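You operate a simulated robot arm through the tools that you are given. There is no shell and no other tool. Be economical: measure what you need, move in short steps, check, and stop when the job is done.

You are at the controls of a simulated robot arm. One attempt, no reset.

Task
Take the orange pin and leave it on top of the yellow flange.
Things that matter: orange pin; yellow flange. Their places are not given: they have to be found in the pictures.

Only the result counts: the job must be done as asked and must still hold three seconds after the hand-in. Knocking over, shifting, dropping, spilling or breaking anything else fails it.

Robot
A 6-joint arm with a two-finger parallel gripper, fixed in place. Base frame: the origin is at the foot of the arm, x ahead of it, y to its left, z up; the work surface is at about z = 0. Units: cm, degrees, N and s.
With the tool pointing down near the work surface it reaches from about 14 to 58 cm from the base axis. Its first joint turns from -66.0 to 66.0 degrees. Payload 2.1 kg.
The tool frame sits at the grasp point between the pads (the TCP): z along the fingers, y along the line on which they close. The tips reach 3 cm beyond it. Largest opening 9.4 cm; finger width 2.8, thickness 1; the body of the gripper, 5 by 9.6 cm, starts 5.5 cm behind the TCP.
Orientation is told as [roll, pitch, yaw] about the base's x, y, z axes, in that order, counted from this pose: with the fingers straight down and closing along the base's y, the tool's x points along the base's -x, its y along +y and its z along -z.

Tools
- The arm moves only by the tool arm_command. Its argument "plan" is a list of rows, each a list of 6 numbers: the shift along the tool's x, y, z in cm, then the turn, a rotation vector about the tool's x, y, z in degrees. In form: [[x, y, z, rx, ry, rz], ...]. A call has 1 to 8 rows; each row is the pose to reach, as a shift and turn from the pose commanded when the call began, along the tool's axes at that moment. "fingers" is the opening, from 0 (shut) to 1 (fully open), set as the call begins (left out, the last holds). Rows are played at 5 a second. More than 5 cm and 8.6 degrees between two rows, or a gripper value outside its range, and nothing of the call is played. Where a pose cannot be reached the arm comes as near as it can. A force on the tool above 40 N (or 10 N above the force at the start of the call, whichever is more), or a blocked arm, ends the call early, and 0.2 s more pass. The fingers move at their own pace (about 7.2 cm/s each) and stop on an object; they squeeze with about 45 N. The grip force told is the motor's: it shows also when the fingers shut on nothing. Time passes only in rows, and 0.2 s behind the last, so rows that repeat a pose let the fingers close. It gives the time, the measured TCP pose, the force on the tool (base axes), the opening and the grip force at its end, in the units of the frame above (readings bear some noise).
- Cameras (640 x 400 px; columns grow to the right, rows downward): "scene" is fixed at [5.74, -37.84, 47.72]; the picture's right is [0.74, -0.68, 0.00], its down [-0.43, -0.47, -0.77] and it looks along [0.52, 0.57, -0.64] (base axes); focal length 214 px, centre (320, 200). "wrist" rides on the gripper at [7.6, 1.4, -10.2] in the tool frame; the picture's right is [-0.18, 0.98, 0.00], its down [-0.75, -0.14, -0.64] and it looks along [-0.63, -0.12, 0.77] (tool axes); focal length 243 px, centre (320, 200).
- grab_frame(camera): a new picture of that camera. It takes no simulated time.
- probe_pixels(camera, pixels): for up to 12 pixels [column, row] of the newest picture of that camera ("zoom" is the newest enlarged one), the place [x, y, z] in the base frame of the surface seen there, good to about 0.3 cm. It takes no simulated time.
- close_up(camera, box): a new picture of the part [left, top, right, bottom] of that camera's present view, enlarged. It takes no simulated time.
- close_job(): hands the job in; it is judged then, once.

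Go step by step. Measure first, check grasps and placings, and put right what went wrong. The budget is 60 turns and 20 pictures, counting those below and the enlarged ones. Unless the task says otherwise, let go and move clear before handing in, and close with one line.

The tools are called after "Emit:" as name(argument=value, ...) on one line, values as JSON. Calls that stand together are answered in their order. arm_command: Moves the arm, as the interface text tells. Its arguments: {"type":"object","properties":{"plan":{"type":"array","items":{"type":"array","items":{"type":"number"}}},"fingers":{"type":"number"}},"required":["plan"]} The other tools are called the same way: grab_frame (camera) takes a picture; probe_pixels (camera, pixels) gives the place of the surface under pixels of a picture; close_up (camera, box) takes an enlarged picture of a part of a camera's view; close_job () hands the job in.

At the start:

```text
time: 0.0
eef_pos: [25.06, -23.59, 31.71]
tcp_rot: [0.0, 0.0, 0.0]
wrist_force: [-0.2, -0.8, -0.1]
finger_gap: 9.41
gripper_force: 0.1
```

scene: 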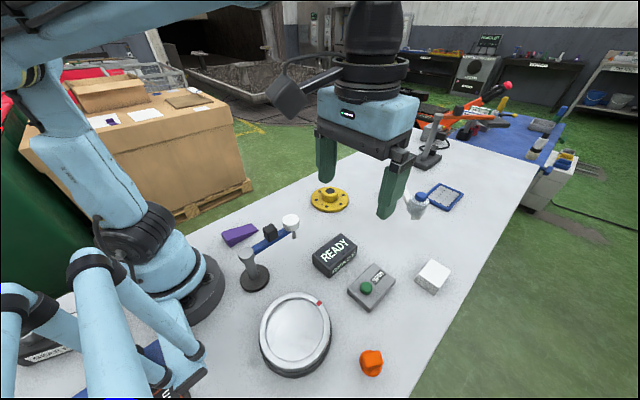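
wrist: 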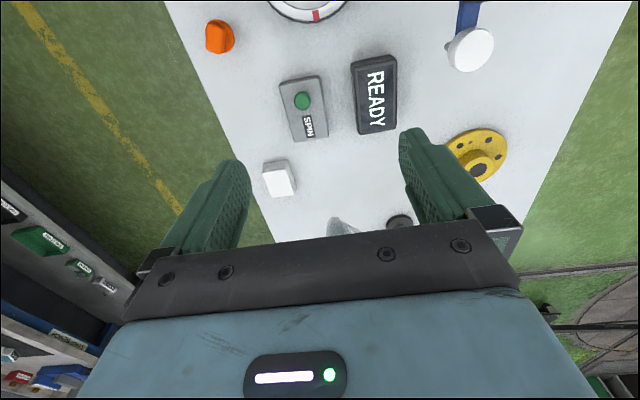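

The orange pin appears at scene (371,362) and the yellow flange at (329,198). I'll enlarge both and then probe them.

Emit:
close_up(camera="scene", box=[330, 330, 410, 390])

Emit:
probe_pixels(camera="scene", pixels=[[371, 352], [371, 362], [371, 372], [364, 360], [380, 360], [329, 190], [315, 200], [345, 202], [329, 208], [390, 375]])

Emit:
close_up(camera="scene", box=[290, 170, 370, 220])

```text
6.67 times, centred on (370, 360) of scene
```

zoom: 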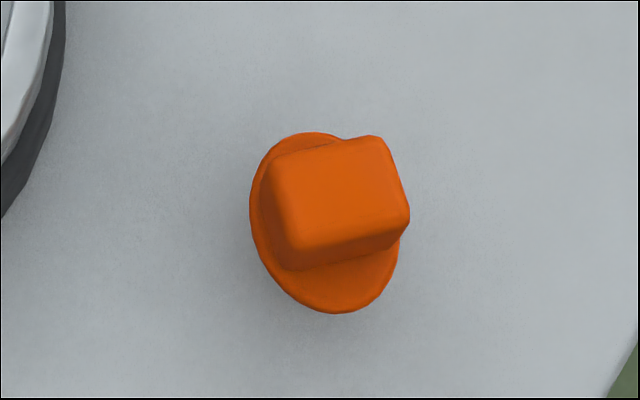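

```text
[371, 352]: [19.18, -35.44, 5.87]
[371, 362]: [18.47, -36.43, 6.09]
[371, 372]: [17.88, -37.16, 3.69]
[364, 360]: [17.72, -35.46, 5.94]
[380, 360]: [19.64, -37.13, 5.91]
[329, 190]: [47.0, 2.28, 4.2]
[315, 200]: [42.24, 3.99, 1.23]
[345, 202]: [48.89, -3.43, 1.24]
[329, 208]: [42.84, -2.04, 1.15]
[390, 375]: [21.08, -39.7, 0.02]
```

```text
8.00 times, centred on (330, 195) of scene
```

zoom: 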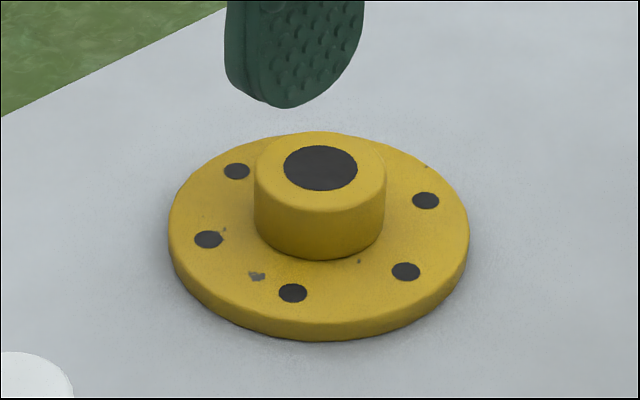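

The pin's top block is at z≈6, with a wider collar below it. I need the finer shape of both parts.

Emit:
probe_pixels(camera="zoom", pixels=[[320, 168], [270, 170], [372, 170], [320, 140], [320, 200], [320, 235], [180, 215], [460, 215], [300, 155], [345, 180]])

Emit:
probe_pixels(camera="scene", pixels=[[362.5, 354], [376, 351.5], [380.5, 362], [366.5, 367], [370, 371], [372, 375], [360, 361], [362, 366], [377, 371], [366, 351]])

Emit:
close_up(camera="wrist", box=[180, 10, 260, 60])

```text
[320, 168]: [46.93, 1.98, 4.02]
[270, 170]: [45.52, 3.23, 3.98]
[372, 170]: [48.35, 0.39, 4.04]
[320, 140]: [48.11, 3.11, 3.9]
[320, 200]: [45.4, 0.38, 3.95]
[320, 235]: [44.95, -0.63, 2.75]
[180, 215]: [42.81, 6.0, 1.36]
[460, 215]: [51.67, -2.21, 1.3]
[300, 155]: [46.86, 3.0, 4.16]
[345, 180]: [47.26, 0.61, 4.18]
```

```text
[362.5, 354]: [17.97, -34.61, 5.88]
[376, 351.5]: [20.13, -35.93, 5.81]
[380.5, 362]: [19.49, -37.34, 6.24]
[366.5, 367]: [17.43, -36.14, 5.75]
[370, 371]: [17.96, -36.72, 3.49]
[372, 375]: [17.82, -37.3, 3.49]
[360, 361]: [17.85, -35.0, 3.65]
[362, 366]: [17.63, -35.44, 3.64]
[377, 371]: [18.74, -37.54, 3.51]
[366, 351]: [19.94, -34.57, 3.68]
```

```text
8.00 times, centred on (220, 35) of wrist
```

zoom: 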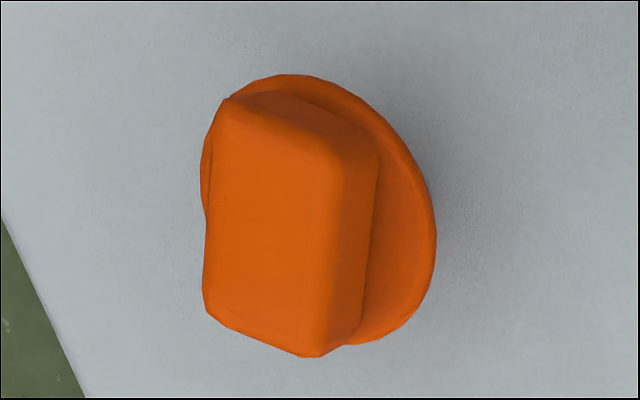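

The pin is a block about 2.5 x 1.6 cm (z 3.6–6), centred near (18.75,-36.0). It is turned about -30° and sits on a round collar. The flange hub's top is at z≈4.0, centred near (46.95,1.85). I'm moving above the pin with yaw -30.

Emit:
arm_command(plan=[[1.05, -2.07, 2.8, 0, 0, 5], [2.1, -4.14, 5.6, 0, 0, 10], [3.15, -6.2, 8.4, 0, 0, 15], [4.2, -8.27, 11.2, 0, 0, 20], [5.26, -10.34, 14.0, 0, 0, 25], [6.31, -12.41, 16.7, 0, 0, 30], [6.31, -12.41, 16.7, 0, 0, 30]], fingers=0.6)

Emit:
grab_frame(camera="wrist")

```text
time: 1.6
eef_pos: [18.91, -36.1, 14.76]
tcp_rot: [0.0, -0.1, -30.1]
wrist_force: [-0.3, -0.5, 0.2]
finger_gap: 5.66
gripper_force: 0.0
```

```text
14 pictures are left
```

wrist: 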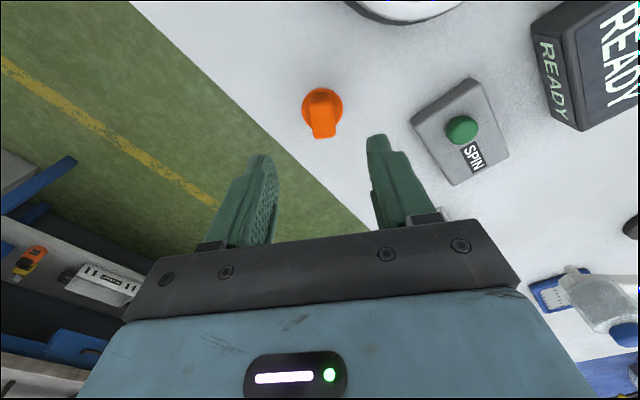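

The pin is between the fingers at (322,112) and its flat faces line up with the pads. The SPIN box is close by, so I'm zooming in to check the pin and probe the box clearance.

Emit:
close_up(camera="wrist", box=[280, 75, 376, 150])

Emit:
probe_pixels(camera="wrist", pixels=[[315, 92], [329, 92], [323, 115], [314, 125], [333, 125], [323, 136], [304, 108], [341, 108], [412, 125], [450, 180], [425, 140]])

```text
5.33 times, centred on (328, 112) of wrist
```

zoom: 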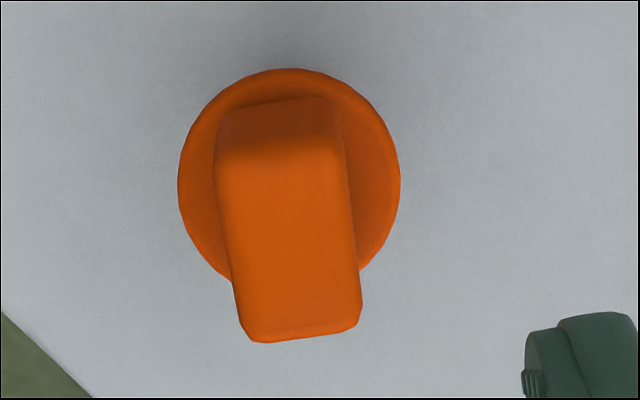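

```text
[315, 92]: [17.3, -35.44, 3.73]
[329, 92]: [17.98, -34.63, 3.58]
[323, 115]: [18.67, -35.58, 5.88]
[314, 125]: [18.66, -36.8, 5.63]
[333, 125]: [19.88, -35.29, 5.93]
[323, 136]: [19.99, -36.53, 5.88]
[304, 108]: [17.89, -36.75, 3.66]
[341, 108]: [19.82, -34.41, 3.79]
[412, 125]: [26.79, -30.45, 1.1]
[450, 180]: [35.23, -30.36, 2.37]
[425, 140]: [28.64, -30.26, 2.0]
```

The SPIN box is low (z≤2.4) and over 8 cm away. One more probe of the block's top edges will refine its centre and yaw.

Emit:
probe_pixels(camera="zoom", pixels=[[228, 175], [246, 310], [335, 165], [350, 300], [285, 175], [300, 310], [182, 185], [397, 185], [290, 75]])

```text
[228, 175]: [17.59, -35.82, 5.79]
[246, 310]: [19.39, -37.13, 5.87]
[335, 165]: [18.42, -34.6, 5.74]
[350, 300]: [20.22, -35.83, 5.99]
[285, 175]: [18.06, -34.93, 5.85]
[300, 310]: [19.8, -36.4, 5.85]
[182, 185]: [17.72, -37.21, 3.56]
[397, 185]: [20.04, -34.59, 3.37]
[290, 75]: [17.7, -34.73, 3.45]
```

The block's edges give a yaw of about -35° and a centre near (18.9,-35.87). I'll turn 4.5° more and descend until the tips are just above the collar (TCP z≈6.85).

Emit:
arm_command(plan=[[0, 0.18, 2.5, 0, 0, 4.5], [0, 0.18, 5, 0, 0, 4.5], [0, 0.18, 7, 0, 0, 4.5], [0, 0.18, 8.0, 0, 0, 4.5], [0, 0.18, 8.0, 0, 0, 4.5]])

Emit:
grab_frame(camera="wrist")

```text
time: 2.8
eef_pos: [18.9, -35.9, 7.0]
tcp_rot: [-0.1, -0.1, -34.5]
wrist_force: [-0.2, -0.4, -0.2]
finger_gap: 5.63
gripper_force: 0.0
```

```text
12 pictures are left
```

wrist: 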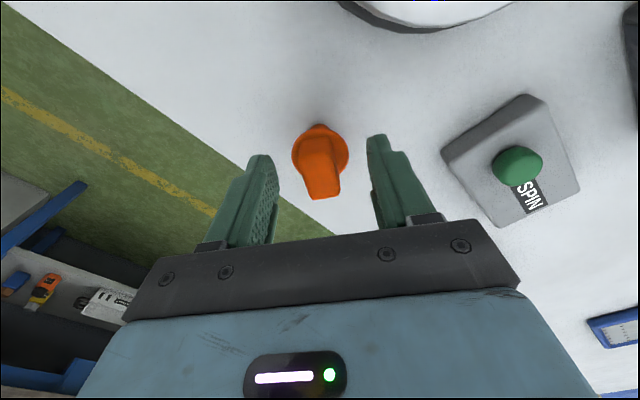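

The pin is centred between the pads. I'm lowering another 0.25 cm and closing.

Emit:
arm_command(plan=[[0, 0, 0.25, 0, 0, 0], [0, 0, 0.25, 0, 0, 0], [0, 0, 0.25, 0, 0, 0], [0, 0, 0.25, 0, 0, 0], [0, 0, 0.25, 0, 0, 0]], fingers=0)

Emit:
close_up(camera="wrist", box=[240, 100, 400, 225])

```text
time: 4.0
eef_pos: [18.82, -35.84, 6.71]
tcp_rot: [0.0, 0.1, -34.4]
wrist_force: [-0.4, 0.1, 1.6]
finger_gap: 1.83
gripper_force: 45.0
```

```text
3.20 times, centred on (320, 162) of wrist
```

zoom: 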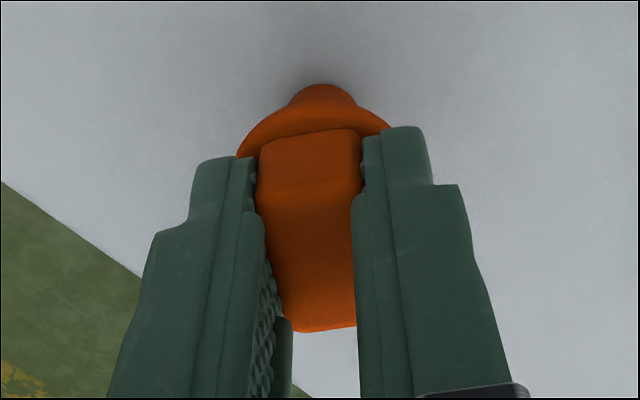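

Gripped: gap 1.83 and force 45 N. The pin has a narrower shaft below its collar. I'm lifting straight up and checking for slip.

Emit:
arm_command(plan=[[0, 0, -0.5, 0, 0, 0], [0, 0, -3, 0, 0, 0], [0, 0, -7, 0, 0, 0], [0, 0, -11, 0, 0, 0], [0, 0, -15, 0, 0, 0], [0, 0, -15, 0, 0, 0]])

Emit:
grab_frame(camera="scene")

Emit:
close_up(camera="wrist", box=[240, 100, 400, 225])

```text
time: 5.4
eef_pos: [18.92, -35.84, 21.67]
tcp_rot: [0.0, 0.1, -34.4]
wrist_force: [-0.5, 0.7, -0.1]
finger_gap: 1.86
gripper_force: 45.4
```

```text
10 pictures are left
```

scene: 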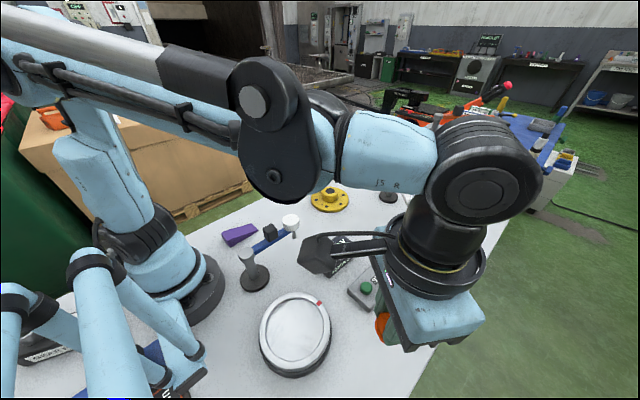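

```text
3.20 times, centred on (320, 162) of wrist
```

zoom: 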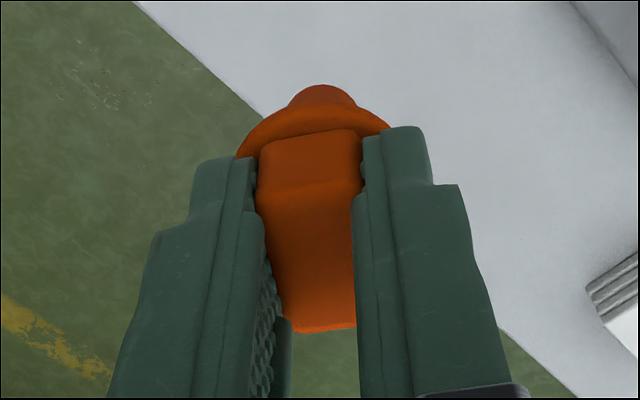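

No slip: the pin looks the same in the grip as before the lift. I'm probing the obstacle heights near the flange for the transfer.

Emit:
probe_pixels(camera="scene", pixels=[[291, 220], [270, 232], [246, 255], [388, 190], [388, 198], [327, 190], [240, 234], [338, 260], [335, 190]])

```text
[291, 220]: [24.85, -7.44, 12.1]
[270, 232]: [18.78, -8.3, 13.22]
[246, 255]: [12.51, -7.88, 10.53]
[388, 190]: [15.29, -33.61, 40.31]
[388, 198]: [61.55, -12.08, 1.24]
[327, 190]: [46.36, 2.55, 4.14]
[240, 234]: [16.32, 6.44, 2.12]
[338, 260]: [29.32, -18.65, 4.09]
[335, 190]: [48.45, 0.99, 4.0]
```

The boom post reaches z≈13 at x 12–27, y≈-8, and my straight path misses it. I'm carrying the first half at z≈21.7.

Emit:
arm_command(plan=[[-0.08, 2, 0, 0, 0, 0], [-0.23, 6, 0, 0, 0, 0], [-0.39, 10, 0, 0, 0, 0], [-0.54, 14, 0, 0, 0, 0], [-0.7, 18, 0, 0, 0, 0], [-0.85, 22, 0, 0, 0, 0], [-0.97, 25, 0, 0, 0, 0], [-0.97, 25, 0, 0, 0, 0]])

Emit:
arm_command(plan=[[-0.08, 2, 0, 0, 0, 0], [-0.23, 6, 0, 0, 0, 0], [-0.39, 10, 0, 0, 0, 0], [-0.54, 14, 0, 0, 0, 0], [-0.7, 18, 0, 0, 0, 0], [-0.8, 20.5, 0, 0, 0, 0], [-0.85, 21.97, 0, 0, 0, 0], [-0.85, 21.97, 0, 0, 0, 0]])

Emit:
grab_frame(camera="wrist")

Emit:
grab_frame(camera="scene")

```text
time: 7.2
eef_pos: [33.93, -15.9, 21.62]
tcp_rot: [0.0, 0.0, -34.4]
wrist_force: [-0.3, 0.2, -1.1]
finger_gap: 1.82
gripper_force: 45.3
```

```text
time: 9.0
eef_pos: [46.89, 1.8, 21.56]
tcp_rot: [0.0, 0.1, -34.5]
wrist_force: [-0.1, 0.0, -0.6]
finger_gap: 1.84
gripper_force: 45.2
```

```text
8 pictures are left
```

wrist: 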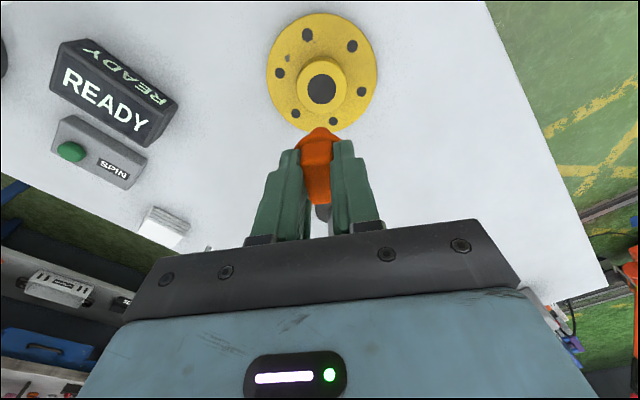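

```text
7 pictures are left
```

scene: 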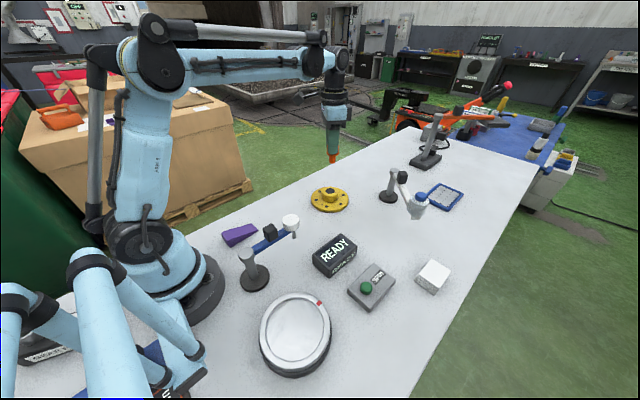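

Now I can see the flange well at (322,75) in the wrist view. I'm probing its rim and hub to refine the centre.

Emit:
probe_pixels(camera="wrist", pixels=[[269, 75], [376, 75], [322, 15], [322, 88], [302, 88], [342, 88], [322, 71], [322, 106], [309, 88], [335, 88], [322, 77], [322, 99]])

Emit:
close_up(camera="wrist", box=[256, 10, 384, 90])

```text
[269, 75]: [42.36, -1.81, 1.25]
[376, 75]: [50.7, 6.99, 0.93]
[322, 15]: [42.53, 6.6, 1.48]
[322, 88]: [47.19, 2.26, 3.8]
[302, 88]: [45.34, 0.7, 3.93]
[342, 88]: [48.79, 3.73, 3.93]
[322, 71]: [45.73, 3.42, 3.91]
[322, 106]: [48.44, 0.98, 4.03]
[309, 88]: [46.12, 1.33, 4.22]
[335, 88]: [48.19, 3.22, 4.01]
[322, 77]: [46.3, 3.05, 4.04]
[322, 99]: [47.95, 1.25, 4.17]
```

```text
5.00 times, centred on (320, 50) of wrist
```

zoom: 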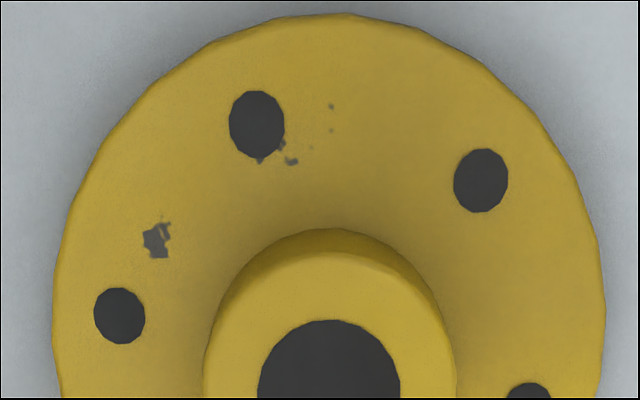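

The wrist view puts the hub centre at (47.07,2.2) and the scene view at (46.9,1.8), so I'll use (47.0,2.05). Contact is expected at TCP z≈10.75. I'm descending to about 11.5 first and checking.

Emit:
arm_command(plan=[[0.05, 0.21, 2, 0, 0, 0], [0.05, 0.21, 5, 0, 0, 0], [0.05, 0.21, 8, 0, 0, 0], [0.05, 0.21, 9.5, 0, 0, 0], [0.05, 0.21, 10.2, 0, 0, 0], [0.05, 0.21, 10.2, 0, 0, 0]])

Emit:
close_up(camera="scene", box=[290, 155, 370, 215])

Emit:
close_up(camera="wrist", box=[240, 70, 400, 190])

```text
time: 10.4
eef_pos: [46.96, 1.9, 11.51]
tcp_rot: [0.1, 0.0, -34.4]
wrist_force: [-1.0, 0.7, -0.1]
finger_gap: 1.84
gripper_force: 45.2
```

```text
6.67 times, centred on (330, 185) of scene
```

zoom: 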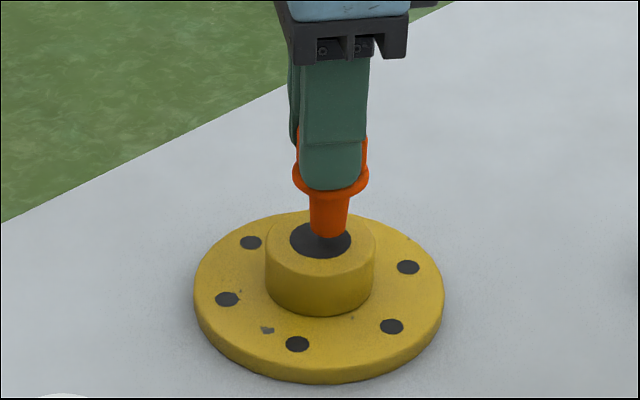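

```text
3.33 times, centred on (320, 130) of wrist
```

zoom: 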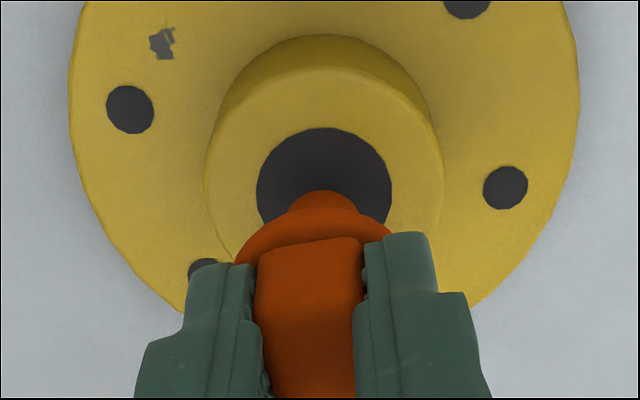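

The shaft is about 0.3 cm short of the hub centre, towards -y. I'll shift +y by 0.25 and then lower gently toward contact.

Emit:
arm_command(plan=[[0.1, 0.24, 0, 0, 0, 0], [0.1, 0.24, 0.4, 0, 0, 0], [0.1, 0.24, 0.55, 0, 0, 0], [0.1, 0.24, 0.65, 0, 0, 0], [0.1, 0.24, 0.72, 0, 0, 0], [0.1, 0.24, 0.72, 0, 0, 0]])

Emit:
close_up(camera="scene", box=[300, 165, 360, 210])

```text
time: 11.8
eef_pos: [47.1, 2.26, 10.87]
tcp_rot: [0.0, 0.0, -34.5]
wrist_force: [-0.3, -0.1, -0.6]
finger_gap: 1.81
gripper_force: 45.8
```

```text
8.89 times, centred on (330, 188) of scene
```

zoom: 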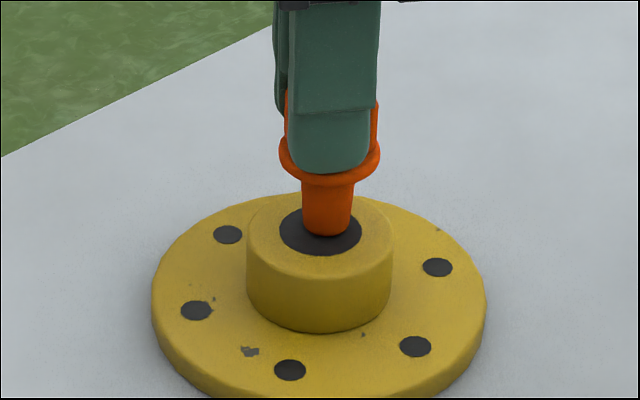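

The pin is well centred and hasn't touched yet. I'm lowering in tiny steps and watching the force.

Emit:
arm_command(plan=[[0, 0, 0.06, 0, 0, 0], [0, 0, 0.12, 0, 0, 0], [0, 0, 0.12, 0, 0, 0]])

```text
time: 12.6
eef_pos: [47.06, 2.28, 10.58]
tcp_rot: [-0.1, 0.0, -34.4]
wrist_force: [-0.3, -1.7, 8.3]
finger_gap: 1.84
gripper_force: 45.1
```

The upward force of 8.3 N shows the pin is standing on the hub. I'm opening the fingers in place.

Emit:
arm_command(plan=[[0, 0, 0, 0, 0, 0], [0, 0, 0, 0, 0, 0], [0, 0, 0, 0, 0, 0], [0, 0, 0, 0, 0, 0]], fingers=0.5)

Emit:
close_up(camera="wrist", box=[240, 70, 400, 190])

```text
time: 13.6
eef_pos: [47.1, 2.29, 10.72]
tcp_rot: [-0.1, 0.1, -34.5]
wrist_force: [-0.5, -0.3, 0.7]
finger_gap: 4.68
gripper_force: 0.0
```

```text
3.33 times, centred on (320, 130) of wrist
```

zoom: 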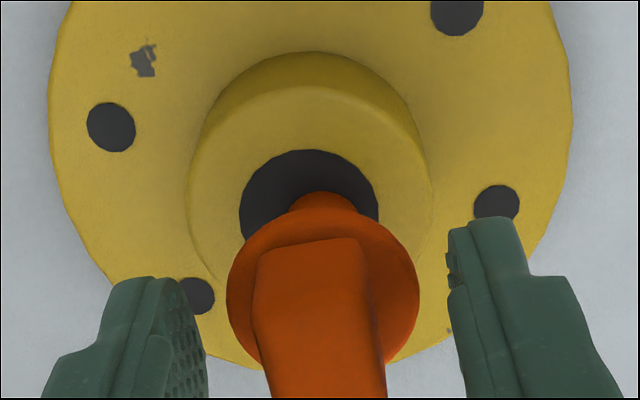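

The pin stands upright with the fingers clear of it. I'm retreating straight up and checking.

Emit:
arm_command(plan=[[0, 0, -1, 0, 0, 0], [0, 0, -3, 0, 0, 0], [0, 0, -6, 0, 0, 0], [0, 0, -10, 0, 0, 0], [0, 0, -13, 0, 0, 0], [0, 0, -13, 0, 0, 0], [0, 0, -13, 0, 0, 0]])

Emit:
grab_frame(camera="scene")

```text
time: 15.2
eef_pos: [46.77, 2.19, 23.66]
tcp_rot: [0.0, 0.1, -34.5]
wrist_force: [0.3, 0.3, 0.3]
finger_gap: 4.69
gripper_force: 0.1
```

```text
1 pictures are left
```

scene: 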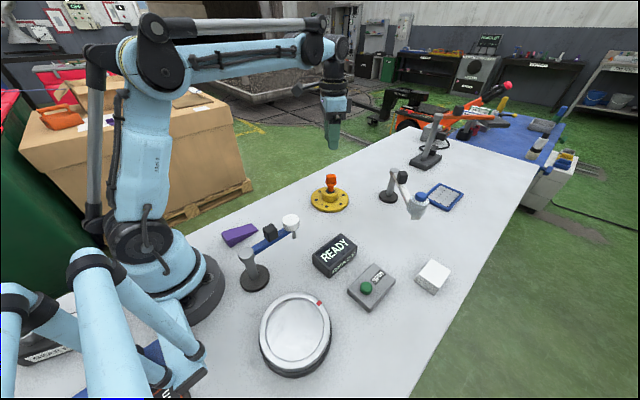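

The pin stands on the flange hub at (330,182), everything else looks unmoved, and the gripper is clear. I'm handing in.

Emit:
close_job()

```text
The job is handed in.
```

The orange pin is standing upright on the yellow flange's hub, released with the gripper clear, and I've handed the job in; the last picture showed nothing else moved.
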